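You operate a simulated robot arm through the tools that you are given. There is no shell and no other tool.

Carry out the task below with a simulated robot arm. There is one attempt and no reset: what you move stays moved.

Task
Fold the hem over, press it flat and turn both clips on to it.
Fine: press with the clapper before clipping; lay the clapper back where it lay. Set down upright: clapper.

The check looks at the end state, three seconds after you hand in, the way a careful person would. Anything else that was tipped, shoved, dropped, spilled or broken makes it a failure. Flat cloth is picked up by pressing the open fingertips on it (5 to 10 N) and closing them slowly along it; thin cloth reads only 2 to 8 mm in the jaws.

Robot
A 6-joint arm with a fingered hand, fixed in place. Base frame: the origin is on the floor under the middle of its stand, x ahead of it, y to its left, z up. Units: m, degrees, N and s.
With the tool pointing down near the work surface it reaches from about 0.44 to 0.8 m from the base axis. Its first joint turns from -166.0 to 166.0 degrees. Payload 4 kg.
The TCP is the grasp point between the finger pads, 0.02 m short of the fingertips. In the tool frame z runs along the fingers and y along their closing line. The gripper opens to 0.14 m; its body begins 0.054 m behind the TCP. The gripper is a hand of 3 fingers: y runs from the thumb to the fingers, the wrist lies at [0, 0, -0.215] in the tool frame, and closing takes about 1.5 s.
Orientation is that of the tool frame in the base frame, as a unit quaternion [x, y, z, w]. With the fingers straight down and closing along the base's y, the tool's x points along the base's -x, its y along +y and its z along -z.

Tools
- The arm moves only by the tool jog_arm. Its argument "targets" is a list of rows, each a list of 3 entries, a list of its own where there are three numbers: the shift along the tool's x, y, z in m, then the turn, a rotation vector about the tool's x, y, z in degrees, then the finger opening in m, from 0 to 0.14. In form: [[[dx, dy, dz], [rx, ry, rz], gripper], ...]. A call has 1 to 20 rows; each row shifts and turns the commanded pose from where the row before left it, along the tool's axes as they then stand. A row lasts 0.2 s, in which the tool goes at most 0.05 m and 8.6 degrees; a call with a longer step from one row to the next is refused whole, and so is a gripper value outside its range. Where a pose cannot be reached the arm comes as near as it can. A force on the tool above 40 N (or 10 N above the force at the start of the call, whichever is more), or a blocked arm, ends the call early, and 0.2 s more pass. The fingers move at their own pace (about 0.045 m/s each) and stop on an object; they squeeze with about 30 N. The grip force told is the motor's: it shows also when the fingers shut on nothing. Time passes only in rows, and 0.2 s behind the last, so rows that do not move let the fingers close. It gives the time, the measured TCP pose, the force on the tool (base axes), the opening and the grip force at its end, in the units of the frame above (readings bear some noise), with the torque about the TCP (base axes, N m) and any sound that the robot's microphone picked up.
- Cameras (640 x 400 px; columns grow to the right, rows downward): "scene" is fixed at [0.2197, -0.5017, 1.5361]; the picture's right is [0.90, -0.44, 0.00], its down [-0.36, -0.74, -0.57] and it looks along [0.25, 0.51, -0.82] (base axes); focal length 348 px, centre (320, 200). "wrist" rides on the gripper at [0.074, -0.043, -0.079] in the tool frame; the picture's right is [0.50, 0.87, 0.00], its down [-0.59, 0.34, -0.73] and it looks along [-0.64, 0.37, 0.68] (tool axes); focal length 275 px, centre (320, 200). There is no depth. A picture from a camera that has moved, and an enlarged one, comes with that camera's place and axes in the base frame and with its lens.
- capture(camera): a new picture of that camera. It takes no simulated time.
- raise_lower(by): moves the trunk up (or, below 0, down) by that many m; the arm rides with it, the base frame stays. It gives what a move gives, with no picture.
- hand_shape(shape): the hand has 3 fingers and takes this shape, open, in about a second: jaw (thumb against the fingers, like two jaws); tri (thumb and two fingers); tip (a fingertip pinch); poke (one finger out to press); point (the index stretched); flat (the hand flat); cup (the hand cupped); fist (a fist). The gripper value then closes the fingers along that shape, each until it touches; the sizes above hold for jaw. It gives what a move gives, with no picture.
- enlarge(camera, box): a new picture of the part [left, top, right, bottom] of that camera's present view, enlarged. It takes no simulated time.
- hand_in(): hands the job in; it is judged then, once.

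Places have to be worked out from the pictures, the camera data and where the tool is seen. Open the gripper and draw the arm clear of the work before you hand the job in, unless the task says otherwise.

The tools are called after "Emit:" by a JSON object that holds its "op" and its "data". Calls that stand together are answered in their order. jog_arm: Moves the arm, as the interface text tells. Its arguments: {"type":"object","properties":{"targets":{"type":"array","items":{"type":"array"}}},"required":["targets"]} The other tools are called the same way: raise_lower (by) moves the trunk up or down; hand_shape (shape) gives the hand a shape; capture (camera) takes a picture; enlarge (camera, box) takes an enlarged picture of a part of a camera's view; hand_in () hands the job in.

At the start:

```text
time: 0.0
tcp_pos: [0.3219, -0.1722, 1.1817]
ee_rot: [0.0, 1.0, 0.0, 0.001]
force: [0.2, 0.3, 1.4]
wrist_torque: [0.0, -0.02, 0.0]
width: 0.14
grasp_force: 0.0
shape: jaw
trunk travel left (down, up): [-0.1, 0.49]
```

scene: 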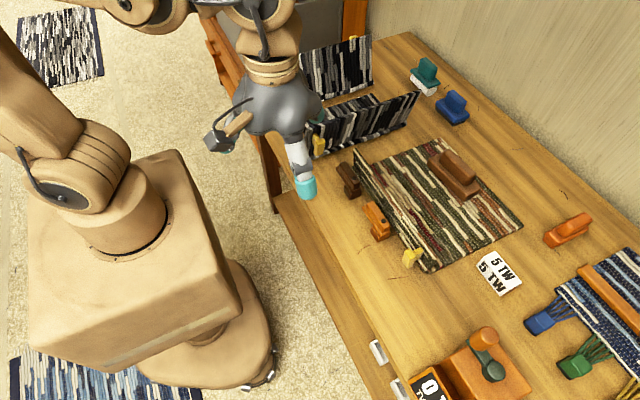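
wrist: 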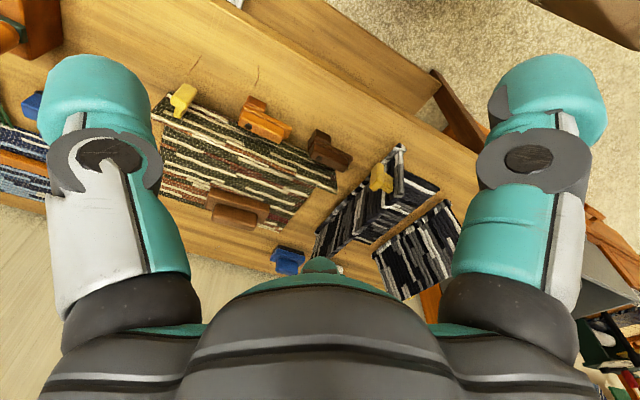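

I start by looking closer at the cloth, the clips and the clapper before moving anything.

Emit:
{"op": "enlarge", "data": {"camera": "scene", "box": [320, 120, 540, 280]}}

Emit:
{"op": "enlarge", "data": {"camera": "scene", "box": [280, 20, 480, 160]}}

Emit:
{"op": "enlarge", "data": {"camera": "scene", "box": [360, 240, 640, 400]}}

Emit:
{"op": "enlarge", "data": {"camera": "wrist", "box": [140, 60, 460, 300]}}

```text
2.50 times, centred on (430, 200) of scene
camera zoom: at [0.2197, -0.5017, 1.5361], right [0.9, -0.44, 0.0], down [-0.36, -0.74, -0.57], along [0.25, 0.51, -0.82], focal length 870 px, centre (45, 200)
```

zoom: 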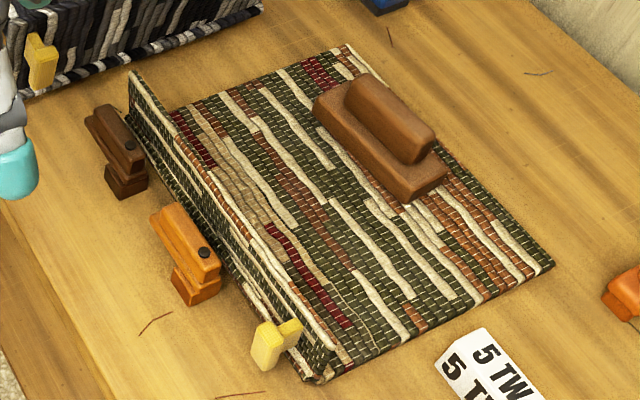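

```text
2.86 times, centred on (380, 90) of scene
camera zoom: at [0.2197, -0.5017, 1.5361], right [0.9, -0.44, 0.0], down [-0.36, -0.74, -0.57], along [0.25, 0.51, -0.82], focal length 994 px, centre (149, 514)
```

zoom: 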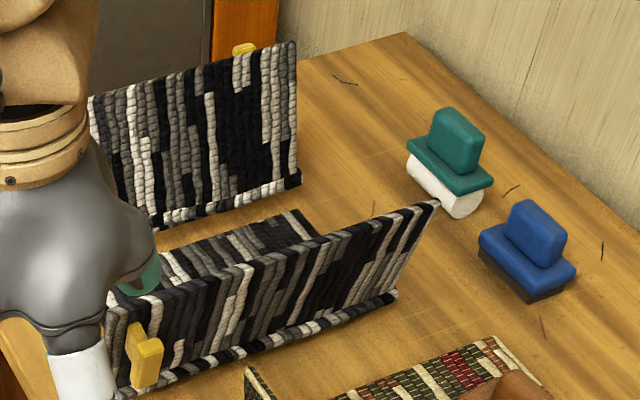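

```text
2.29 times, centred on (500, 320) of scene
camera zoom: at [0.2197, -0.5017, 1.5361], right [0.9, -0.44, 0.0], down [-0.36, -0.74, -0.57], along [0.25, 0.51, -0.82], focal length 795 px, centre (-91, -74)
```

zoom: 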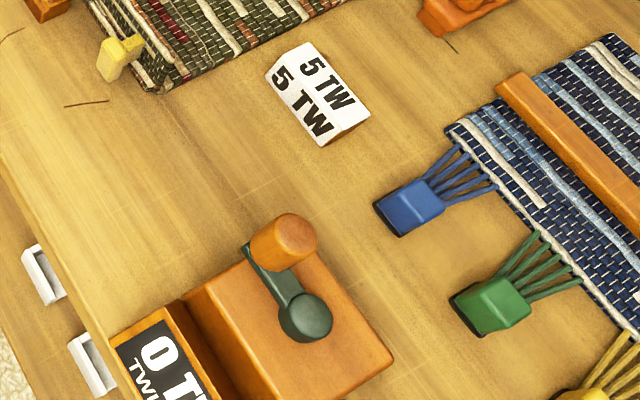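

```text
1.67 times, centred on (300, 180) of wrist
camera zoom: at [0.2478, -0.2147, 1.2608], right [-0.5, 0.87, 0.0], down [0.59, 0.34, 0.73], along [0.64, 0.37, -0.68], focal length 459 px, centre (353, 233)
```

zoom: 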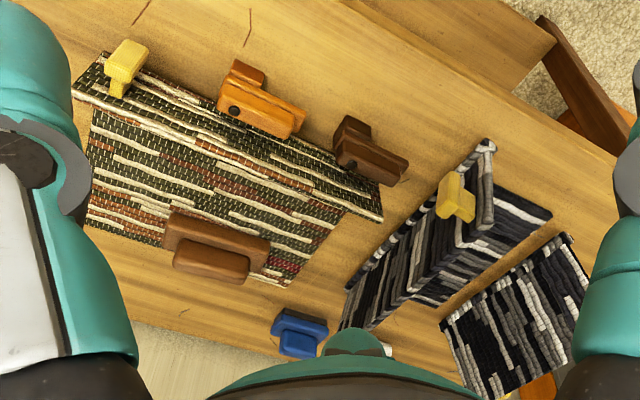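

The picture triangulation puts the table top near z≈0.79, the standing hem near x≈0.58 (y from -0.33 to 0.01), the clips near (0.535,-0.05) and (0.535,-0.195), and the clapper around (0.79,-0.145). I move the wrist camera nearer for a better view.

Emit:
{"op": "jog_arm", "data": {"targets": [[[-0.02, -0.0256, 0.02], [0, 0, 0], 0.14], [[-0.02, -0.0256, 0.02], [0, 0, 0], 0.14], [[-0.02, -0.0256, 0.02], [0, 0, 0], 0.14], [[-0.02, -0.0256, 0.02], [0, 0, 0], 0.14], [[-0.02, -0.0256, 0.02], [0, 0, 0], 0.14], [[0, 0, 0], [0, 0, 0], 0.14]]}}

Emit:
{"op": "capture", "data": {"camera": "wrist"}}

Emit:
{"op": "capture", "data": {"camera": "scene"}}

```text
time: 1.4
tcp_pos: [0.4213, -0.3006, 1.08]
ee_rot: [0.0, 1.0, 0.0, 0.0]
force: [0.1, 0.6, 0.4]
wrist_torque: [-0.03, -0.01, -0.03]
width: 0.1399
grasp_force: 0.0
shape: jaw
trunk travel left (down, up): [-0.1, 0.49]
```

```text
taken
camera wrist: at [0.3476, -0.3438, 1.1603], right [-0.5, 0.87, 0.0], down [0.59, 0.34, 0.73], along [0.64, 0.37, -0.68], focal length 275 px, centre (320, 200)
```

wrist: 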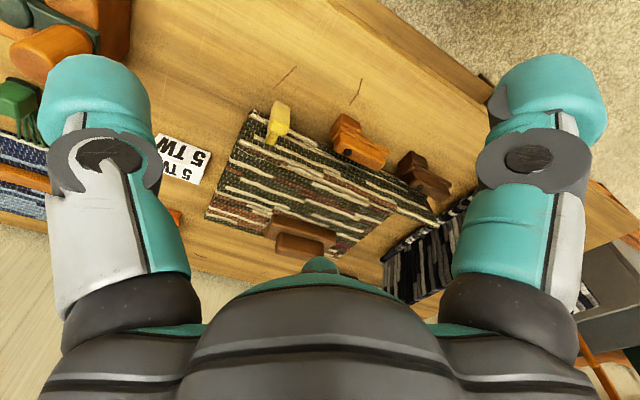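

```text
taken
```

scene: 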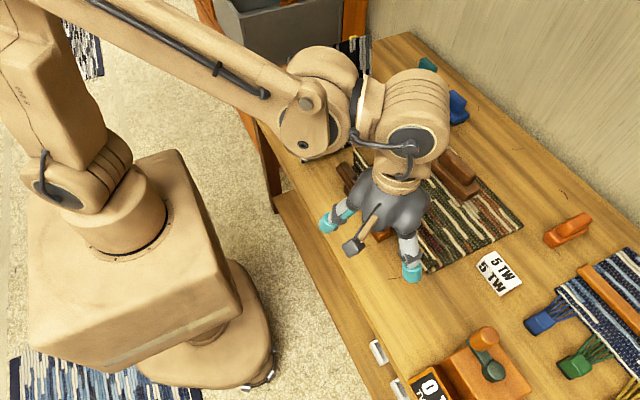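

Now an enlarged wrist view of the hem and the clips.

Emit:
{"op": "enlarge", "data": {"camera": "wrist", "box": [190, 80, 350, 280]}}

Emit:
{"op": "enlarge", "data": {"camera": "wrist", "box": [310, 80, 470, 230]}}

```text
2.00 times, centred on (270, 180) of wrist
camera zoom: at [0.3476, -0.3438, 1.1603], right [-0.5, 0.87, 0.0], down [0.59, 0.34, 0.73], along [0.64, 0.37, -0.68], focal length 551 px, centre (420, 240)
```

zoom: 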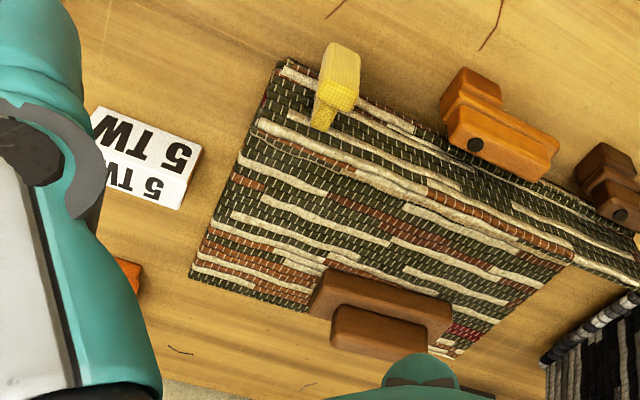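

```text
2.67 times, centred on (390, 155) of wrist
camera zoom: at [0.3476, -0.3438, 1.1603], right [-0.5, 0.87, 0.0], down [0.59, 0.34, 0.73], along [0.64, 0.37, -0.68], focal length 734 px, centre (133, 320)
```

zoom: 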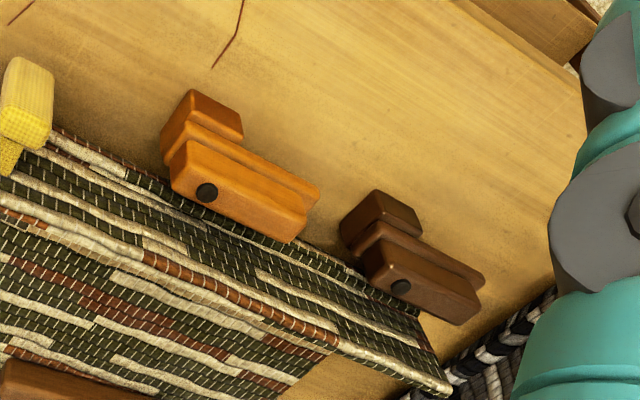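

The tab on the hem's outer side sits near (0.54,-0.294,0.845), with the flap top near z≈0.88. I go lower for a closer view of the tab and clips while staying clear.

Emit:
{"op": "jog_arm", "data": {"targets": [[[-0.01, -0.0075, 0.035], [0, 0, 0], 0.14], [[-0.01, -0.0075, 0.035], [0, 0, 0], 0.14], [[-0.01, -0.0075, 0.035], [0, 0, 0], 0.14], [[-0.01, -0.0075, 0.035], [0, 0, 0], 0.14], [[0, 0, 0], [0, 0, 0], 0.14]]}}

Emit:
{"op": "capture", "data": {"camera": "wrist"}}

Emit:
{"op": "enlarge", "data": {"camera": "wrist", "box": [160, 60, 480, 280]}}

Emit:
{"op": "capture", "data": {"camera": "scene"}}

```text
time: 2.6
tcp_pos: [0.4628, -0.3302, 0.9414]
ee_rot: [0.001, 1.0, -0.001, 0.001]
force: [0.1, 0.0, 0.6]
wrist_torque: [-0.01, -0.01, -0.03]
width: 0.1396
grasp_force: 0.0
shape: jaw
trunk travel left (down, up): [-0.1, 0.49]
```

```text
taken
camera wrist: at [0.3881, -0.373, 1.0212], right [-0.5, 0.87, 0.0], down [0.59, 0.34, 0.73], along [0.64, 0.37, -0.68], focal length 275 px, centre (320, 200)
```

wrist: 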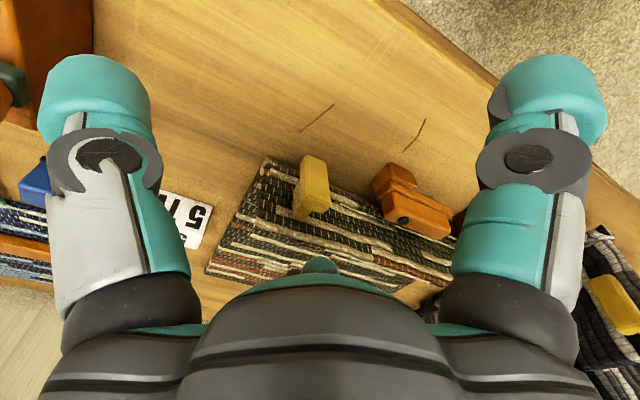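

```text
1.82 times, centred on (320, 170) of wrist
camera zoom: at [0.3881, -0.373, 1.0212], right [-0.5, 0.87, 0.0], down [0.59, 0.34, 0.73], along [0.64, 0.37, -0.68], focal length 500 px, centre (320, 254)
```

zoom: 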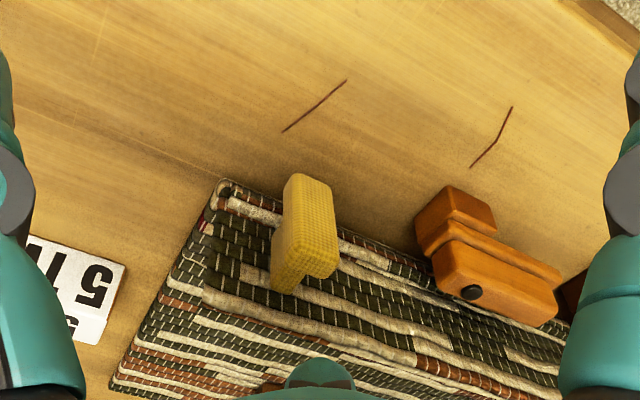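

```text
taken
```

scene: 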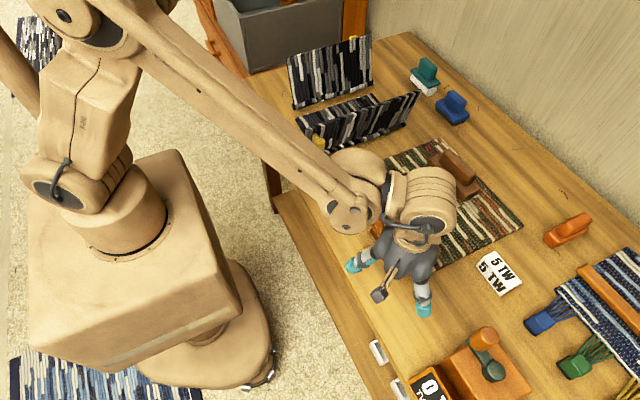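

The tab block and clips are clear now: the orange clip's pin is at about (0.535,-0.194,0.85), and its arm points along +y, to be swung to +x. I close the fingers and move to the middle of the flap's outer side (y≈-0.105), staying above the clips.

Emit:
{"op": "jog_arm", "data": {"targets": [[[0, 0.045, 0], [0, 0, 0], 0.0], [[0, 0.045, 0], [0, 0, 0], 0.0], [[0, 0.045, 0], [0, 0, 0], 0.0], [[0, 0.045, 0], [0, 0, 0], 0.0], [[0, 0.045, 0], [0, 0, 0], 0.0], [[0, 0, 0], [0, 0, 0], 0.0], [[0, 0, 0], [0, 0, 0], 0.0], [[0, 0, 0], [0, 0, 0], 0.0]]}}

Emit:
{"op": "capture", "data": {"camera": "wrist"}}

Emit:
{"op": "capture", "data": {"camera": "scene"}}

```text
time: 4.4
tcp_pos: [0.4616, -0.1058, 0.9415]
ee_rot: [0.001, 1.0, 0.0, 0.0]
force: [0.2, 0.4, 0.5]
wrist_torque: [-0.01, -0.01, 0.0]
width: 0.0
grasp_force: 6.4
shape: jaw
trunk travel left (down, up): [-0.1, 0.49]
```

```text
taken
camera wrist: at [0.3882, -0.1476, 1.0204], right [-0.5, 0.87, 0.0], down [0.59, 0.34, 0.73], along [0.64, 0.37, -0.68], focal length 275 px, centre (320, 200)
```

wrist: 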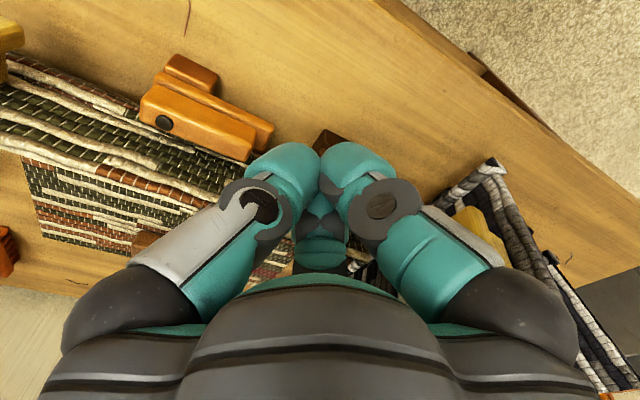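

```text
taken
```

scene: 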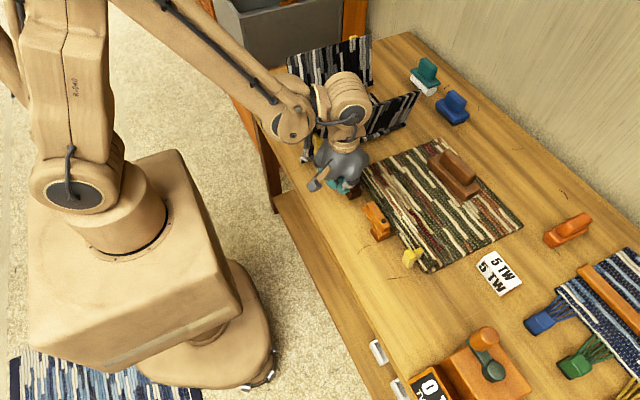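

The fingers are closed and lie above the clip tops; I lower so the fingertips are at z≈0.865 (flap top ≈0.88, clip tops ≈0.85) and advance slowly toward the flap.

Emit:
{"op": "jog_arm", "data": {"targets": [[[0, 0, 0.028], [0, 0, 0], 0.0], [[0, 0, 0.027], [0, 0, 0], 0.0], [[-0.015, 0, 0], [0, 0, 0], 0.0], [[-0.01, 0, 0], [0, 0, 0], 0.0], [[-0.01, 0, 0], [0, 0, 0], 0.0], [[0, 0, 0], [0, 0, 0], 0.0]]}}

Emit:
{"op": "capture", "data": {"camera": "wrist"}}

Emit:
{"op": "enlarge", "data": {"camera": "scene", "box": [300, 120, 460, 280]}}

```text
time: 5.8
tcp_pos: [0.4963, -0.1049, 0.8849]
ee_rot: [0.0, 1.0, 0.0, 0.0]
force: [0.4, -0.2, 0.0]
wrist_torque: [0.01, -0.01, 0.01]
width: 0.0001
grasp_force: 30.8
shape: jaw
trunk travel left (down, up): [-0.1, 0.49]
```

```text
taken
camera wrist: at [0.423, -0.1475, 0.9655], right [-0.5, 0.87, 0.0], down [0.59, 0.34, 0.73], along [0.64, 0.37, -0.68], focal length 275 px, centre (320, 200)
```

wrist: 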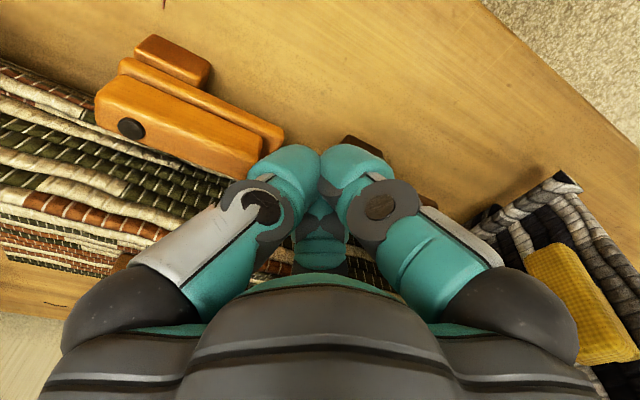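

```text
2.50 times, centred on (380, 200) of scene
camera zoom: at [0.2197, -0.5017, 1.5361], right [0.9, -0.44, 0.0], down [-0.36, -0.74, -0.57], along [0.25, 0.51, -0.82], focal length 870 px, centre (170, 200)
```

zoom: 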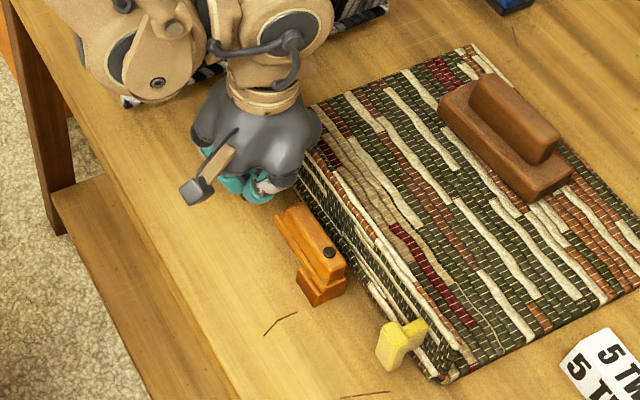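

No contact yet and the path is clear. I continue to advance slowly in +x.

Emit:
{"op": "jog_arm", "data": {"targets": [[[-0.008, 0, 0], [0, 0, 0], 0.0], [[-0.008, 0, 0], [0, 0, 0], 0.0], [[-0.008, 0, 0], [0, 0, 0], 0.0], [[0, 0, 0], [0, 0, 0], 0.0]]}}

Emit:
{"op": "enlarge", "data": {"camera": "scene", "box": [300, 120, 460, 280]}}

Emit:
{"op": "capture", "data": {"camera": "wrist"}}

```text
time: 6.8
tcp_pos: [0.5205, -0.1042, 0.8867]
ee_rot: [0.0, 1.0, 0.0, 0.0]
force: [0.1, -0.4, 0.4]
wrist_torque: [0.01, 0.03, 0.01]
width: 0.0001
grasp_force: 29.9
shape: jaw
trunk travel left (down, up): [-0.1, 0.49]
```

```text
2.50 times, centred on (380, 200) of scene
camera zoom: at [0.2197, -0.5017, 1.5361], right [0.9, -0.44, 0.0], down [-0.36, -0.74, -0.57], along [0.25, 0.51, -0.82], focal length 870 px, centre (170, 200)
```

zoom: 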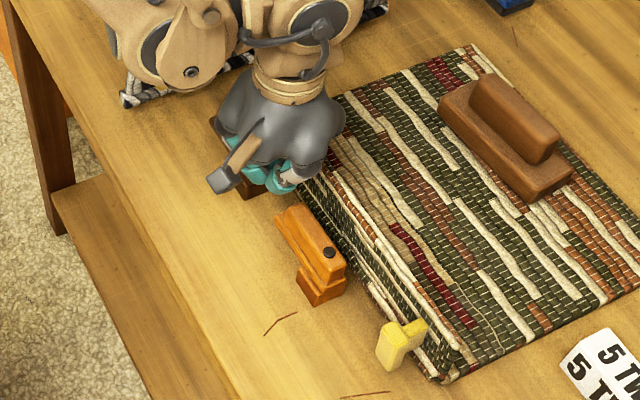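

```text
taken
camera wrist: at [0.447, -0.1475, 0.9658], right [-0.5, 0.87, 0.0], down [0.59, 0.34, 0.73], along [0.64, 0.37, -0.68], focal length 275 px, centre (320, 200)
```

wrist: 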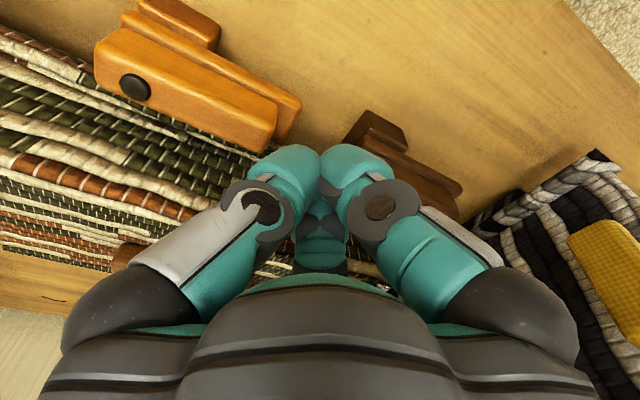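

Still no contact force. I go on in small steps until the flap moves.

Emit:
{"op": "jog_arm", "data": {"targets": [[[-0.008, 0, 0], [0, 0, 0], 0.0], [[-0.008, 0, 0], [0, 0, 0], 0.0], [[-0.008, 0, 0], [0, 0, 0], 0.0], [[0, 0, 0], [0, 0, 0], 0.0]]}}

Emit:
{"op": "enlarge", "data": {"camera": "scene", "box": [300, 120, 460, 280]}}

Emit:
{"op": "capture", "data": {"camera": "wrist"}}

```text
time: 7.8
tcp_pos: [0.5439, -0.1042, 0.8865]
ee_rot: [0.0, 1.0, 0.0, -0.001]
force: [-0.8, -0.3, -1.1]
wrist_torque: [-0.01, -0.02, 0.01]
width: 0.0
grasp_force: 29.9
shape: jaw
trunk travel left (down, up): [-0.1, 0.49]
```

```text
2.50 times, centred on (380, 200) of scene
camera zoom: at [0.2197, -0.5017, 1.5361], right [0.9, -0.44, 0.0], down [-0.36, -0.74, -0.57], along [0.25, 0.51, -0.82], focal length 870 px, centre (170, 200)
```

zoom: 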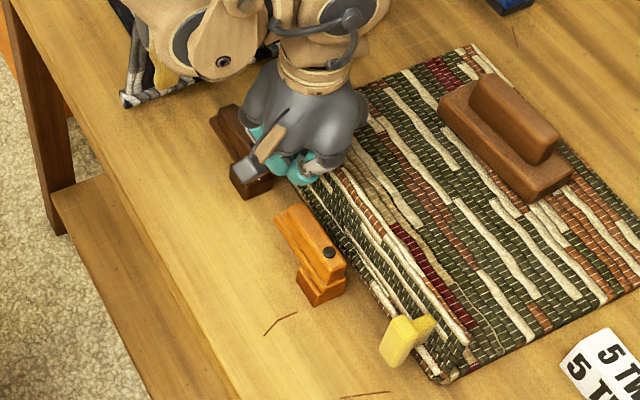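

```text
taken
camera wrist: at [0.4707, -0.1475, 0.9658], right [-0.5, 0.87, 0.0], down [0.59, 0.34, 0.73], along [0.64, 0.37, -0.68], focal length 275 px, centre (320, 200)
```

wrist: 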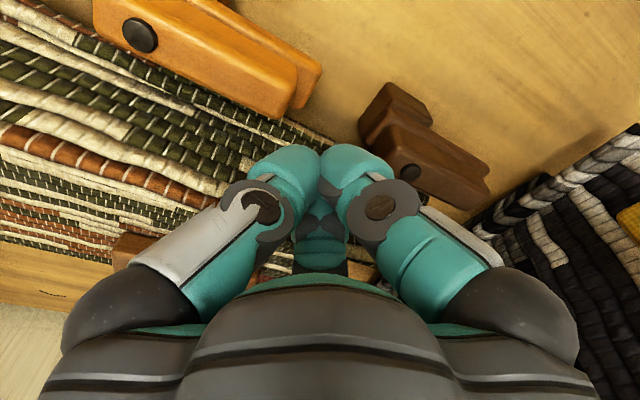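

The flap has begun to tilt (the tab moved). I follow the arc forward and down with the fingertips, keeping behind-fingers clear of the clips.

Emit:
{"op": "jog_arm", "data": {"targets": [[[-0.013, 0, 0.003], [0, 0, 0], 0.0], [[-0.013, 0, 0.004], [0, 0, 0], 0.0], [[-0.013, 0, 0.006], [0, 0, 0], 0.0], [[-0.012, 0, 0.008], [0, 0, 0], 0.0], [[0, 0, 0], [0, 0, 0], 0.0]]}}

Emit:
{"op": "enlarge", "data": {"camera": "scene", "box": [300, 120, 460, 280]}}

Emit:
{"op": "capture", "data": {"camera": "wrist"}}

```text
time: 9.0
tcp_pos: [0.5966, -0.1049, 0.8658]
ee_rot: [0.0, 1.0, -0.001, -0.001]
force: [-0.8, -0.3, -1.0]
wrist_torque: [-0.06, 0.02, -0.01]
width: 0.0001
grasp_force: 30.1
shape: jaw
trunk travel left (down, up): [-0.1, 0.49]
```

```text
2.50 times, centred on (380, 200) of scene
camera zoom: at [0.2197, -0.5017, 1.5361], right [0.9, -0.44, 0.0], down [-0.36, -0.74, -0.57], along [0.25, 0.51, -0.82], focal length 870 px, centre (170, 200)
```

zoom: 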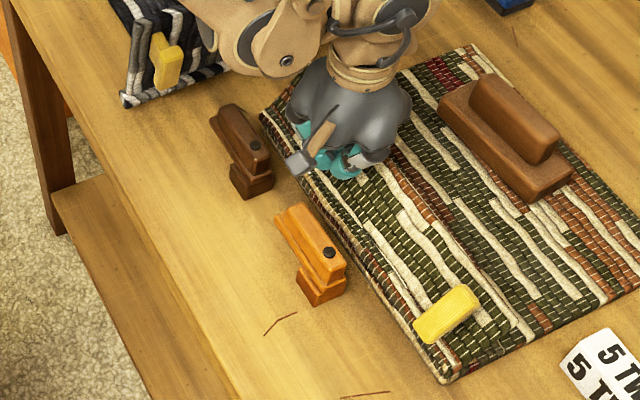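

```text
taken
camera wrist: at [0.5217, -0.1475, 0.9445], right [-0.5, 0.87, 0.0], down [0.59, 0.34, 0.73], along [0.64, 0.37, -0.68], focal length 275 px, centre (320, 200)
```

wrist: 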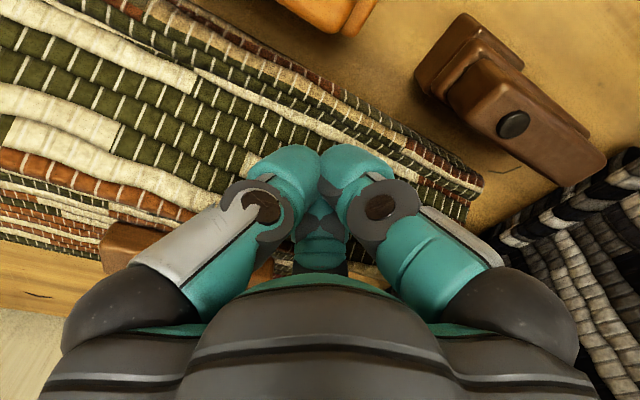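

The flap is well over. I continue forward and then down to lay it on the mat.

Emit:
{"op": "jog_arm", "data": {"targets": [[[-0.006, 0, 0.008], [0, 0, 0], 0.0], [[-0.003, 0, 0.009], [0, 0, 0], 0.0], [[0, 0, 0.009], [0, 0, 0], 0.0], [[0, 0, 0], [0, 0, 0], 0.0]]}}

Emit:
{"op": "enlarge", "data": {"camera": "scene", "box": [300, 120, 460, 280]}}

```text
time: 10.0
tcp_pos: [0.605, -0.105, 0.8383]
ee_rot: [0.0, 1.0, 0.0, 0.0]
force: [-0.1, 0.7, -0.3]
wrist_torque: [-0.03, 0.01, -0.02]
width: 0.0
grasp_force: 30.4
shape: jaw
trunk travel left (down, up): [-0.1, 0.49]
```

```text
2.50 times, centred on (380, 200) of scene
camera zoom: at [0.2197, -0.5017, 1.5361], right [0.9, -0.44, 0.0], down [-0.36, -0.74, -0.57], along [0.25, 0.51, -0.82], focal length 870 px, centre (170, 200)
```

zoom: 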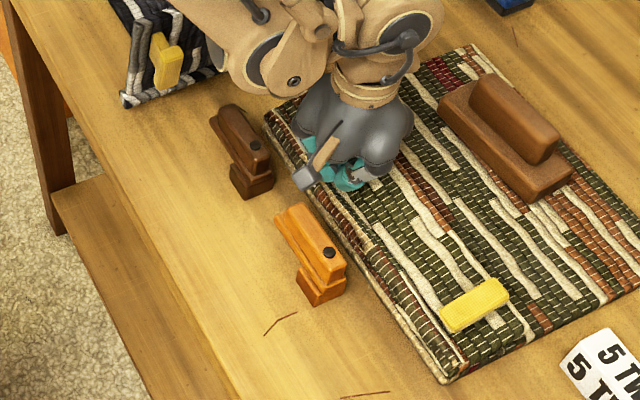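

The hem is nearly flat. I keep lowering gently until I feel contact.

Emit:
{"op": "jog_arm", "data": {"targets": [[[0, 0, 0.004], [0, 0, 0], 0.0], [[0, 0, 0.004], [0, 0, 0], 0.0], [[0, 0, 0.003], [0, 0, 0], 0.0], [[0, 0, 0], [0, 0, 0], 0.0]]}}

Emit:
{"op": "enlarge", "data": {"camera": "scene", "box": [300, 120, 460, 280]}}

```text
time: 11.0
tcp_pos: [0.6051, -0.1043, 0.8279]
ee_rot: [0.0, 1.0, 0.001, 0.001]
force: [0.3, 0.4, 0.6]
wrist_torque: [-0.01, 0.0, 0.03]
width: 0.0
grasp_force: 30.3
shape: jaw
trunk travel left (down, up): [-0.1, 0.49]
```

```text
2.50 times, centred on (380, 200) of scene
camera zoom: at [0.2197, -0.5017, 1.5361], right [0.9, -0.44, 0.0], down [-0.36, -0.74, -0.57], along [0.25, 0.51, -0.82], focal length 870 px, centre (170, 200)
```

zoom: 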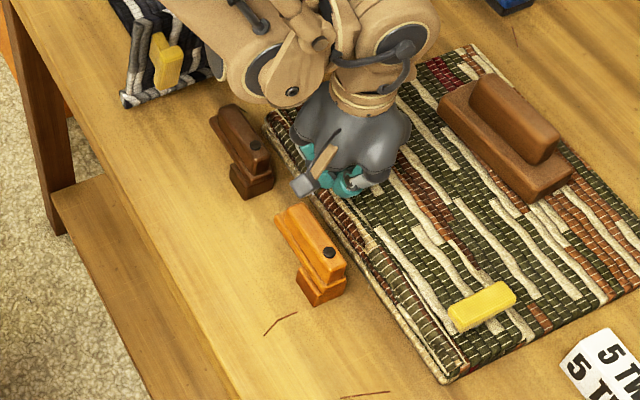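

Still falling slightly; I lower a bit more until resistance is felt.

Emit:
{"op": "jog_arm", "data": {"targets": [[[0, 0, 0.003], [0, 0, 0], 0.0], [[0, 0, 0.003], [0, 0, 0], 0.0], [[0, 0, 0.003], [0, 0, 0], 0.0], [[0, 0, 0], [0, 0, 0], 0.0]]}}

Emit:
{"op": "enlarge", "data": {"camera": "scene", "box": [300, 120, 460, 280]}}

Emit:
{"op": "capture", "data": {"camera": "wrist"}}

```text
time: 11.7
tcp_pos: [0.6033, -0.104, 0.8235]
ee_rot: [0.0, 1.0, -0.001, 0.002]
force: [0.7, -1.3, 29.0]
wrist_torque: [0.06, 0.01, -0.03]
width: 0.0002
grasp_force: 29.6
shape: jaw
trunk travel left (down, up): [-0.1, 0.49]
stopped in row 3: the force on the tool passed its limit at 48 N (the readings are from after the stop); the commanded pose is now the measured one
```

```text
2.50 times, centred on (380, 200) of scene
camera zoom: at [0.2197, -0.5017, 1.5361], right [0.9, -0.44, 0.0], down [-0.36, -0.74, -0.57], along [0.25, 0.51, -0.82], focal length 870 px, centre (170, 200)
```

zoom: 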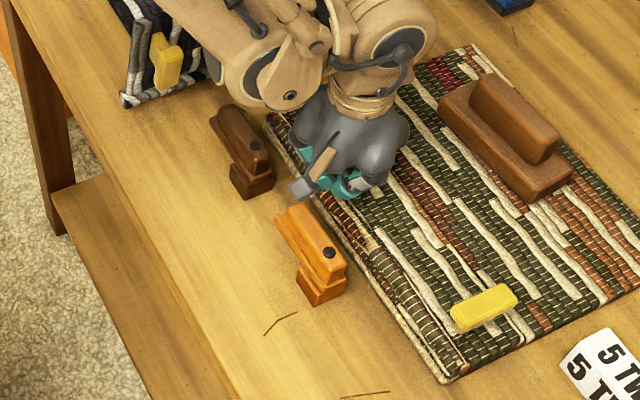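

```text
taken
camera wrist: at [0.5304, -0.1474, 0.9034], right [-0.5, 0.87, 0.0], down [0.58, 0.34, 0.74], along [0.64, 0.37, -0.68], focal length 275 px, centre (320, 200)
```

wrist: 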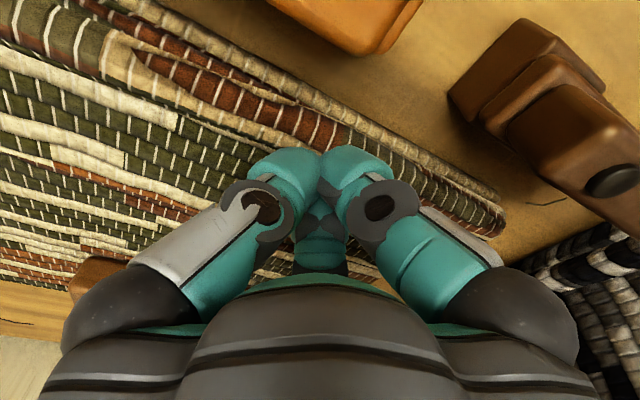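

The fingers hit firm resistance at fingertip z≈0.803, so the hem is down. I lift straight up and check if it stays folded.

Emit:
{"op": "jog_arm", "data": {"targets": [[[0, 0, -0.01], [0, 0, 0], 0.0], [[0, 0, -0.03], [0, 0, 0], 0.0], [[0, 0, -0.04], [0, 0, 0], 0.0], [[0, 0, -0.04], [0, 0, 0], 0.0], [[0, 0, -0.04], [0, 0, 0], 0.0], [[0, 0, -0.02], [0, 0, 0], 0.0]]}}

Emit:
{"op": "enlarge", "data": {"camera": "scene", "box": [300, 120, 540, 280]}}

Emit:
{"op": "capture", "data": {"camera": "wrist"}}

```text
time: 13.1
tcp_pos: [0.6043, -0.1048, 1.0042]
ee_rot: [0.0, 1.0, 0.0, 0.001]
force: [-0.5, 0.3, -0.3]
wrist_torque: [0.03, 0.02, 0.0]
width: 0.0
grasp_force: 30.2
shape: jaw
trunk travel left (down, up): [-0.1, 0.49]
```

```text
2.50 times, centred on (420, 200) of scene
camera zoom: at [0.2197, -0.5017, 1.5361], right [0.9, -0.44, 0.0], down [-0.36, -0.74, -0.57], along [0.25, 0.51, -0.82], focal length 870 px, centre (70, 200)
```

zoom: 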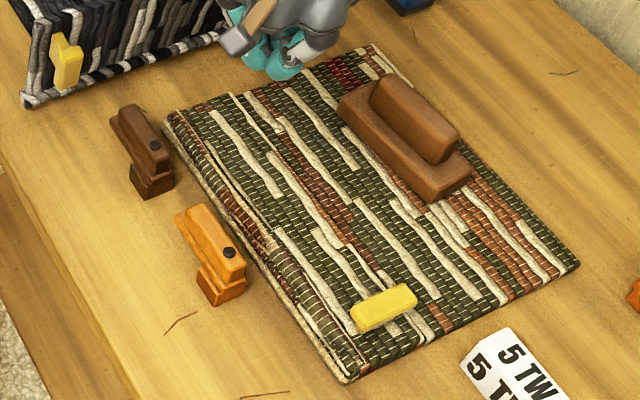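

```text
taken
camera wrist: at [0.5313, -0.1482, 1.0828], right [-0.5, 0.87, 0.0], down [0.59, 0.34, 0.74], along [0.64, 0.37, -0.68], focal length 275 px, centre (320, 200)
```

wrist: 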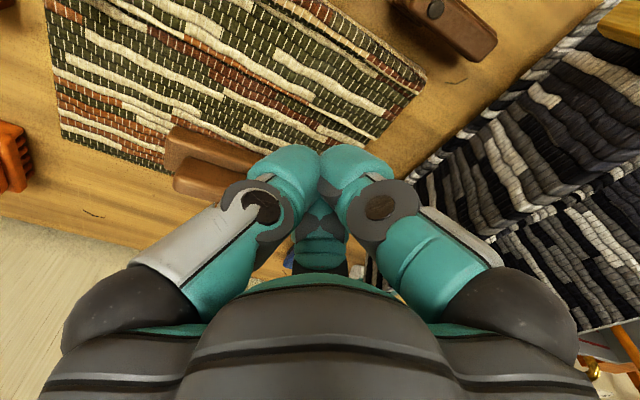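

The hem stays folded. Now I open the fingers and move to look closely at the clapper.

Emit:
{"op": "jog_arm", "data": {"targets": [[[-0.0153, -0.0417, 0], [0, 0, 0], 0.14], [[-0.0153, -0.0417, 0], [0, 0, 0], 0.14], [[-0.0153, -0.0417, 0], [0, 0, 0], 0.14], [[0, 0, 0], [0, 0, 0], 0.14], [[0, 0, 0], [0, 0, 0], 0.14], [[0, 0, 0], [0, 0, 0], 0.14], [[0, 0, 0], [0, 0, 0], 0.14]]}}

Emit:
{"op": "capture", "data": {"camera": "wrist"}}

Emit:
{"op": "enlarge", "data": {"camera": "wrist", "box": [160, 80, 480, 280]}}

Emit:
{"op": "enlarge", "data": {"camera": "scene", "box": [400, 120, 520, 220]}}

```text
time: 14.7
tcp_pos: [0.6511, -0.2293, 1.0022]
ee_rot: [0.001, 1.0, 0.0, 0.001]
force: [0.1, -0.1, 0.3]
wrist_torque: [0.01, -0.02, 0.0]
width: 0.14
grasp_force: 0.1
shape: jaw
trunk travel left (down, up): [-0.1, 0.49]
```

```text
taken
camera wrist: at [0.5777, -0.2726, 1.0822], right [-0.5, 0.87, 0.0], down [0.59, 0.34, 0.74], along [0.64, 0.37, -0.68], focal length 275 px, centre (320, 200)
```

wrist: 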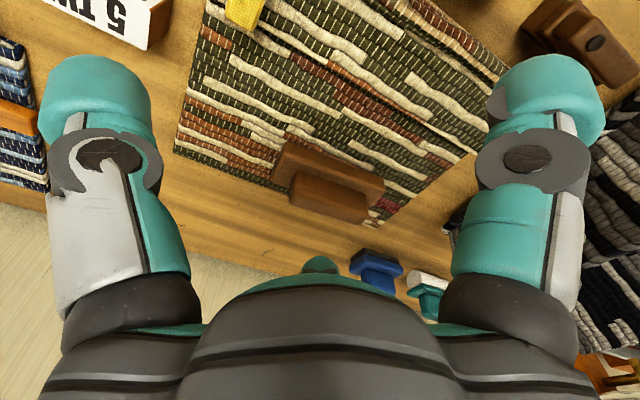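

```text
2.00 times, centred on (320, 180) of wrist
camera zoom: at [0.5777, -0.2726, 1.0822], right [-0.5, 0.87, 0.0], down [0.59, 0.34, 0.74], along [0.64, 0.37, -0.68], focal length 551 px, centre (320, 240)
```

zoom: 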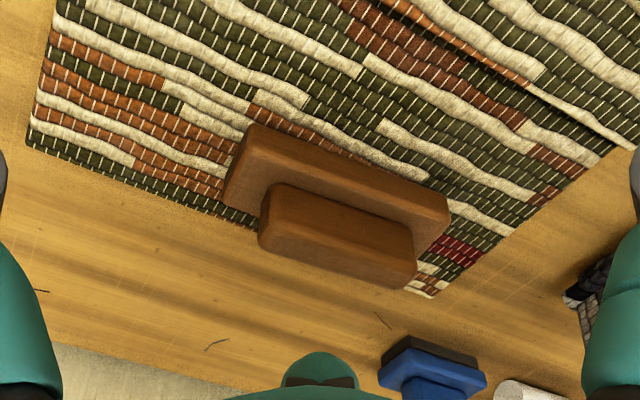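

```text
4.00 times, centred on (460, 170) of scene
camera zoom: at [0.2197, -0.5017, 1.5361], right [0.9, -0.44, 0.0], down [-0.36, -0.74, -0.57], along [0.25, 0.51, -0.82], focal length 1392 px, centre (-240, 320)
```

zoom: 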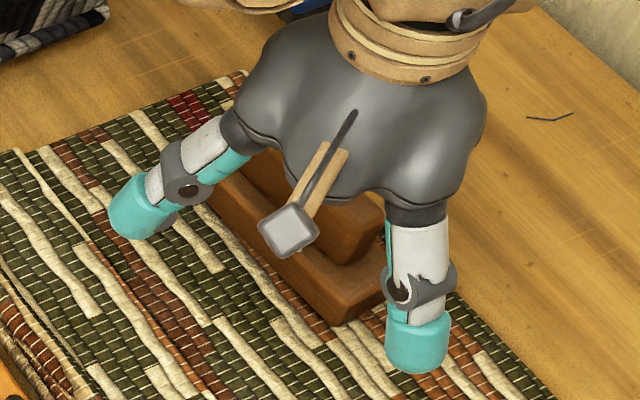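

The clapper has a base block with a narrower handle on top, lengthwise along y. I turn the tool 90° about its axis so it closes along x, and move to the +y side to get a second view of the clapper.

Emit:
{"op": "jog_arm", "data": {"targets": [[[0, 0, 0], [0, 0, 8.2], 0.14], [[0, 0, 0], [0, 0, 8.2], 0.14], [[0, 0, 0], [0, 0, 8.2], 0.14], [[0, 0, 0], [0, 0, 8.2], 0.14], [[0, 0, 0], [0, 0, 8.2], 0.14], [[0, 0, 0], [0, 0, 8.2], 0.14], [[0, 0, 0], [0, 0, 8.2], 0.14], [[0, 0, 0], [0, 0, 8.2], 0.14], [[0, 0, 0], [0, 0, 8.2], 0.14], [[0, 0, 0], [0, 0, 8.1], 0.14], [[0, 0, 0], [0, 0, 8.1], 0.14], [[0.036, 0.008, -0.006], [0, 0, 0], 0.14], [[0.036, 0.008, -0.006], [0, 0, 0], 0.14], [[0.036, 0.008, -0.006], [0, 0, 0], 0.14], [[0.036, 0.008, -0.006], [0, 0, 0], 0.14], [[0.036, 0.008, -0.006], [0, 0, 0], 0.14], [[0.036, 0.008, -0.006], [0, 0, 0], 0.14], [[0, 0, 0], [0, 0, 0], 0.14]]}}

Emit:
{"op": "capture", "data": {"camera": "wrist"}}

Emit:
{"op": "capture", "data": {"camera": "scene"}}

```text
time: 18.5
tcp_pos: [0.6985, -0.0136, 1.0373]
ee_rot: [0.707, 0.707, 0.002, 0.001]
force: [0.9, -0.3, 1.0]
wrist_torque: [-0.01, 0.03, 0.01]
width: 0.1398
grasp_force: 0.0
shape: jaw
trunk travel left (down, up): [-0.1, 0.49]
```

```text
taken
camera wrist: at [0.6569, 0.0607, 1.118], right [0.87, 0.5, 0.0], down [0.34, -0.59, 0.74], along [0.37, -0.64, -0.68], focal length 275 px, centre (320, 200)
```

wrist: 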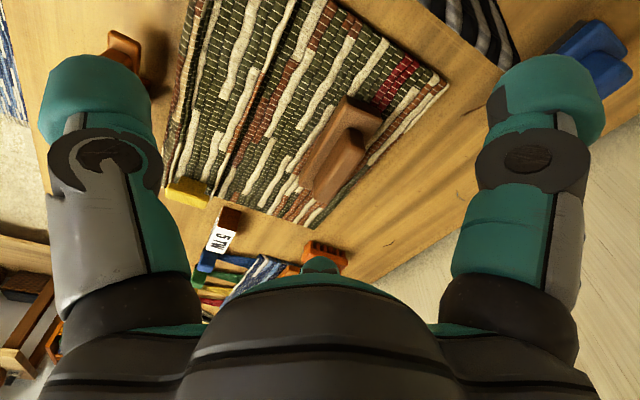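

```text
taken
```

scene: 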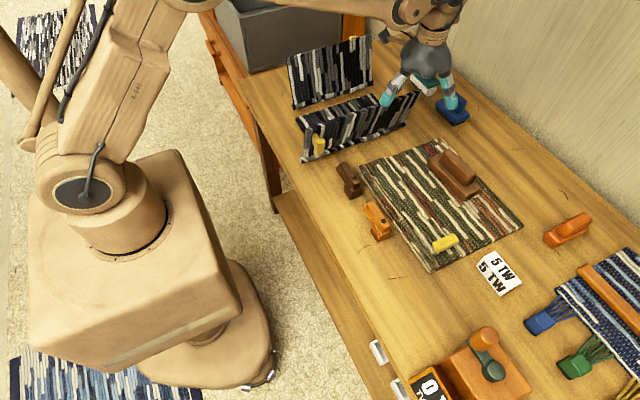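

Good separate angle. I enlarge the clapper in both cameras to triangulate the handle.

Emit:
{"op": "enlarge", "data": {"camera": "wrist", "box": [240, 60, 460, 240]}}

Emit:
{"op": "enlarge", "data": {"camera": "scene", "box": [400, 120, 520, 220]}}

Emit:
{"op": "enlarge", "data": {"camera": "scene", "box": [320, 130, 480, 280]}}

```text
2.22 times, centred on (350, 150) of wrist
camera zoom: at [0.6569, 0.0607, 1.118], right [0.87, 0.5, 0.0], down [0.34, -0.59, 0.74], along [0.37, -0.64, -0.68], focal length 612 px, centre (253, 311)
```

zoom: 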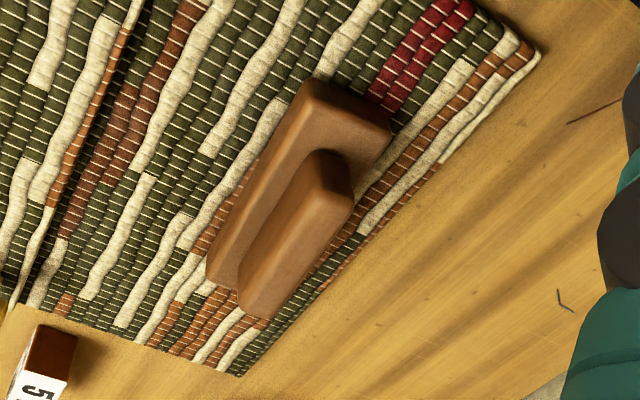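

```text
4.00 times, centred on (460, 170) of scene
camera zoom: at [0.2197, -0.5017, 1.5361], right [0.9, -0.44, 0.0], down [-0.36, -0.74, -0.57], along [0.25, 0.51, -0.82], focal length 1392 px, centre (-240, 320)
```

zoom: 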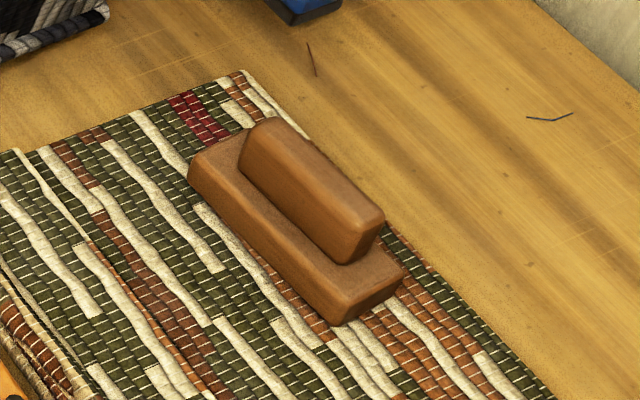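

```text
2.67 times, centred on (400, 205) of scene
camera zoom: at [0.2197, -0.5017, 1.5361], right [0.9, -0.44, 0.0], down [-0.36, -0.74, -0.57], along [0.25, 0.51, -0.82], focal length 928 px, centre (107, 187)
```

zoom: 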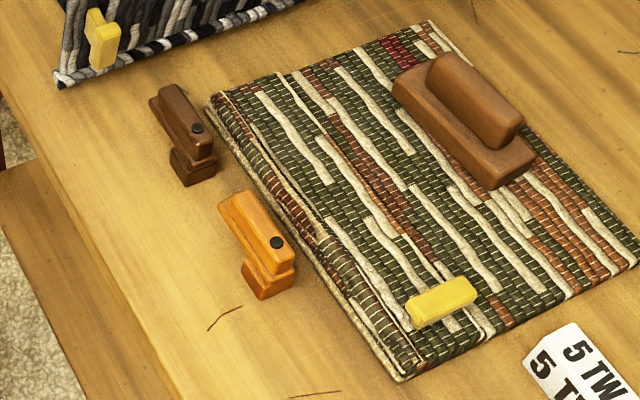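

Triangulation puts the handle's centre at about (0.795,-0.136,0.847), about 0.10 long in y and 0.036 wide in x, yawed about 5°. I move above it, align the yaw and check.

Emit:
{"op": "jog_arm", "data": {"targets": [[[-0.03, 0.024, 0.02], [0, 0, 0], 0.14], [[-0.03, 0.024, 0.02], [0, 0, 0], 0.14], [[-0.03, 0.024, 0.02], [0, 0, 0], 0.14], [[-0.031, 0.0245, 0.02], [0, 0, 0], 0.14], [[0, 0, 0], [0, 0, -5], 0.14], [[0, 0, 0], [0, 0, 0], 0.14], [[0, 0, 0], [0, 0, 0], 0.14]]}}

Emit:
{"op": "capture", "data": {"camera": "wrist"}}

Emit:
{"op": "enlarge", "data": {"camera": "scene", "box": [400, 100, 520, 220]}}

```text
time: 20.1
tcp_pos: [0.7954, -0.1341, 0.9576]
ee_rot: [0.675, 0.738, 0.001, 0.001]
force: [-0.1, -1.2, -0.6]
wrist_torque: [-0.02, -0.03, -0.01]
width: 0.14
grasp_force: 0.2
shape: jaw
trunk travel left (down, up): [-0.1, 0.49]
```

```text
taken
camera wrist: at [0.7466, -0.0651, 1.037], right [0.82, 0.57, 0.0], down [0.39, -0.56, 0.74], along [0.42, -0.6, -0.68], focal length 275 px, centre (320, 200)
```

wrist: 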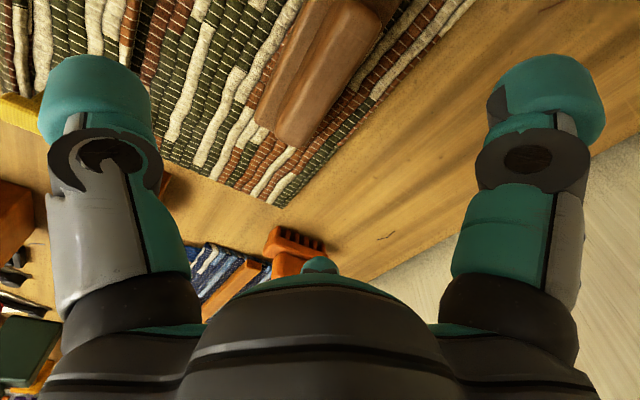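

```text
3.33 times, centred on (460, 160) of scene
camera zoom: at [0.2197, -0.5017, 1.5361], right [0.9, -0.44, 0.0], down [-0.36, -0.74, -0.57], along [0.25, 0.51, -0.82], focal length 1160 px, centre (-147, 333)
```

zoom: 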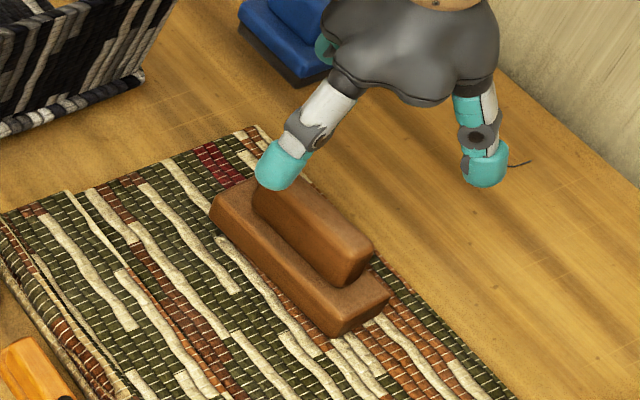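

The point is reachable. I enlarge the wrist view to refine the clapper's yaw and lateral alignment.

Emit:
{"op": "enlarge", "data": {"camera": "wrist", "box": [220, 0, 420, 160]}}

```text
2.50 times, centred on (320, 80) of wrist
camera zoom: at [0.7466, -0.0651, 1.037], right [0.82, 0.57, 0.0], down [0.39, -0.56, 0.74], along [0.42, -0.6, -0.68], focal length 688 px, centre (320, 500)
```

zoom: 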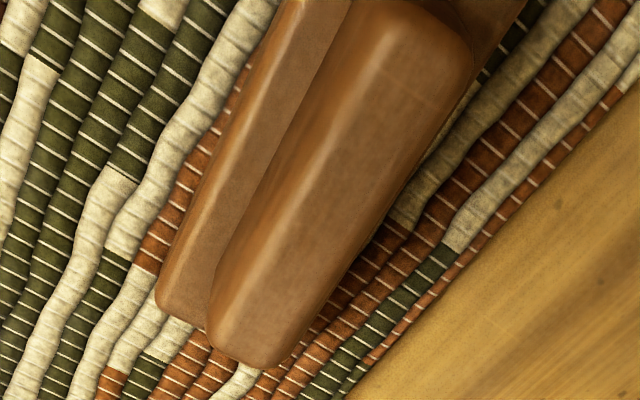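

Handle yaw looks like 6–7°, centre about (0.797,-0.137). I trim the yaw and descend with open fingers around the handle.

Emit:
{"op": "jog_arm", "data": {"targets": [[[-0.003, 0.0015, 0.02], [0, 0, -1.5], 0.14], [[0, 0, 0.03], [0, 0, 0], 0.14], [[0, 0, 0.03], [0, 0, 0], 0.14], [[0, 0, 0.012], [0, 0, 0], 0.14], [[0, 0, 0.006], [0, 0, 0], 0.14], [[0, 0, 0], [0, 0, 0], 0.14]]}}

Emit:
{"op": "enlarge", "data": {"camera": "scene", "box": [400, 100, 520, 220]}}

Emit:
{"op": "capture", "data": {"camera": "wrist"}}

```text
time: 21.5
tcp_pos: [0.7979, -0.1381, 0.8606]
ee_rot: [0.666, 0.746, 0.001, 0.001]
force: [-0.3, 0.6, -1.0]
wrist_torque: [0.02, 0.03, 0.0]
width: 0.14
grasp_force: 0.2
shape: jaw
trunk travel left (down, up): [-0.1, 0.49]
```

```text
3.33 times, centred on (460, 160) of scene
camera zoom: at [0.2197, -0.5017, 1.5361], right [0.9, -0.44, 0.0], down [-0.36, -0.74, -0.57], along [0.25, 0.51, -0.82], focal length 1160 px, centre (-147, 333)
```

zoom: 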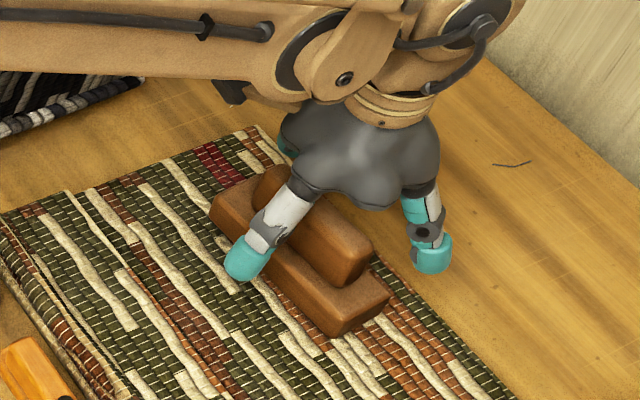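

```text
taken
camera wrist: at [0.7466, -0.0691, 0.9399], right [0.8, 0.6, 0.0], down [0.4, -0.54, 0.74], along [0.44, -0.59, -0.68], focal length 275 px, centre (320, 200)
```

wrist: 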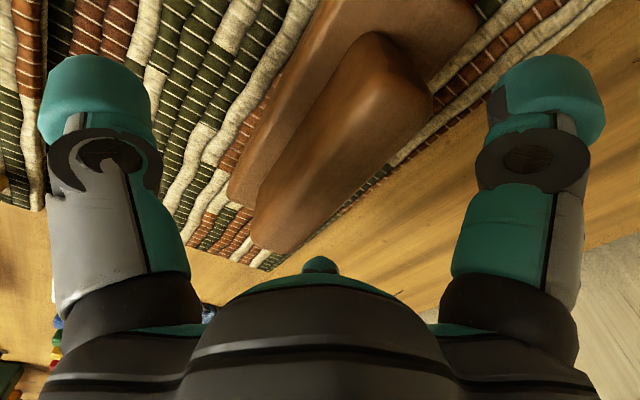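

The handle's edges converge to the tool's own vanishing point, so yaw is aligned. I go 6 mm lower and close the fingers gradually.

Emit:
{"op": "jog_arm", "data": {"targets": [[[0, 0, 0.006], [0, 0, 0], 0.1], [[0, 0, 0], [0, 0, 0], 0.08], [[0, 0, 0], [0, 0, 0], 0.06], [[0, 0, 0], [0, 0, 0], 0.06], [[0, 0, 0], [0, 0, 0], 0.06], [[0, 0, 0], [0, 0, 0], 0.06]]}}

Emit:
{"op": "enlarge", "data": {"camera": "scene", "box": [400, 100, 520, 220]}}

Emit:
{"op": "capture", "data": {"camera": "wrist"}}

```text
time: 22.9
tcp_pos: [0.7971, -0.1375, 0.8553]
ee_rot: [0.665, 0.746, 0.001, 0.0]
force: [1.6, 1.3, -0.3]
wrist_torque: [0.03, -0.01, -0.03]
width: 0.061
grasp_force: 0.1
shape: jaw
trunk travel left (down, up): [-0.1, 0.49]
```

```text
3.33 times, centred on (460, 160) of scene
camera zoom: at [0.2197, -0.5017, 1.5361], right [0.9, -0.44, 0.0], down [-0.36, -0.74, -0.57], along [0.25, 0.51, -0.82], focal length 1160 px, centre (-147, 333)
```

zoom: 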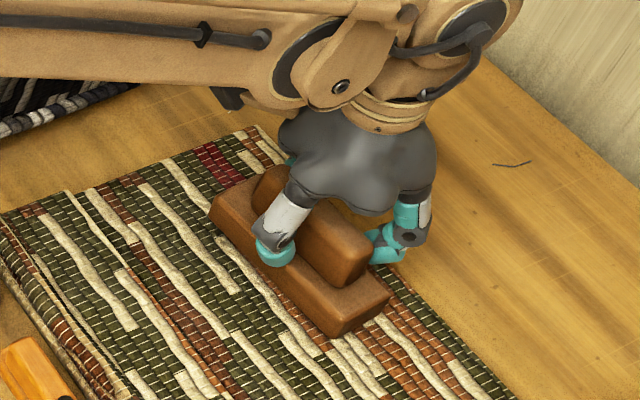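

```text
taken
camera wrist: at [0.7468, -0.069, 0.9338], right [0.8, 0.6, 0.0], down [0.4, -0.54, 0.74], along [0.44, -0.59, -0.68], focal length 275 px, centre (320, 200)
```

wrist: 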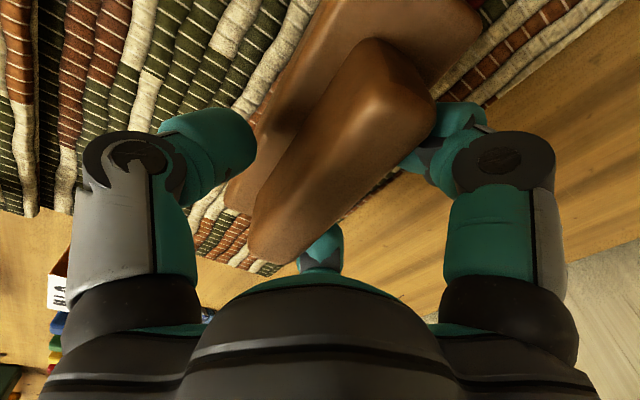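

The pads are near the handle with 61 mm opening and no clear contact. I close further in small steps, watching the side force.

Emit:
{"op": "jog_arm", "data": {"targets": [[[0, 0, 0], [0, 0, 0], 0.055], [[0, 0, 0], [0, 0, 0], 0.05], [[0, 0, 0], [0, 0, 0], 0.05], [[0, 0, 0], [0, 0, 0], 0.05]]}}

Emit:
{"op": "capture", "data": {"camera": "wrist"}}

```text
time: 23.9
tcp_pos: [0.7981, -0.1375, 0.855]
ee_rot: [0.666, 0.746, 0.0, 0.0]
force: [1.0, -0.1, -0.2]
wrist_torque: [0.03, -0.03, -0.02]
width: 0.0505
grasp_force: 0.1
shape: jaw
trunk travel left (down, up): [-0.1, 0.49]
```

```text
taken
camera wrist: at [0.7467, -0.0692, 0.9338], right [0.8, 0.6, 0.0], down [0.4, -0.54, 0.74], along [0.44, -0.59, -0.68], focal length 275 px, centre (320, 200)
```

wrist: 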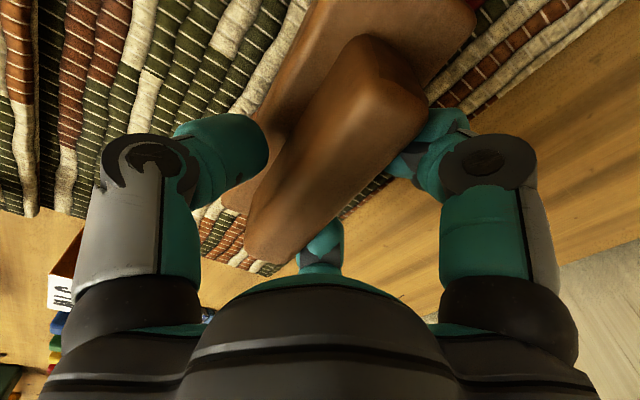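

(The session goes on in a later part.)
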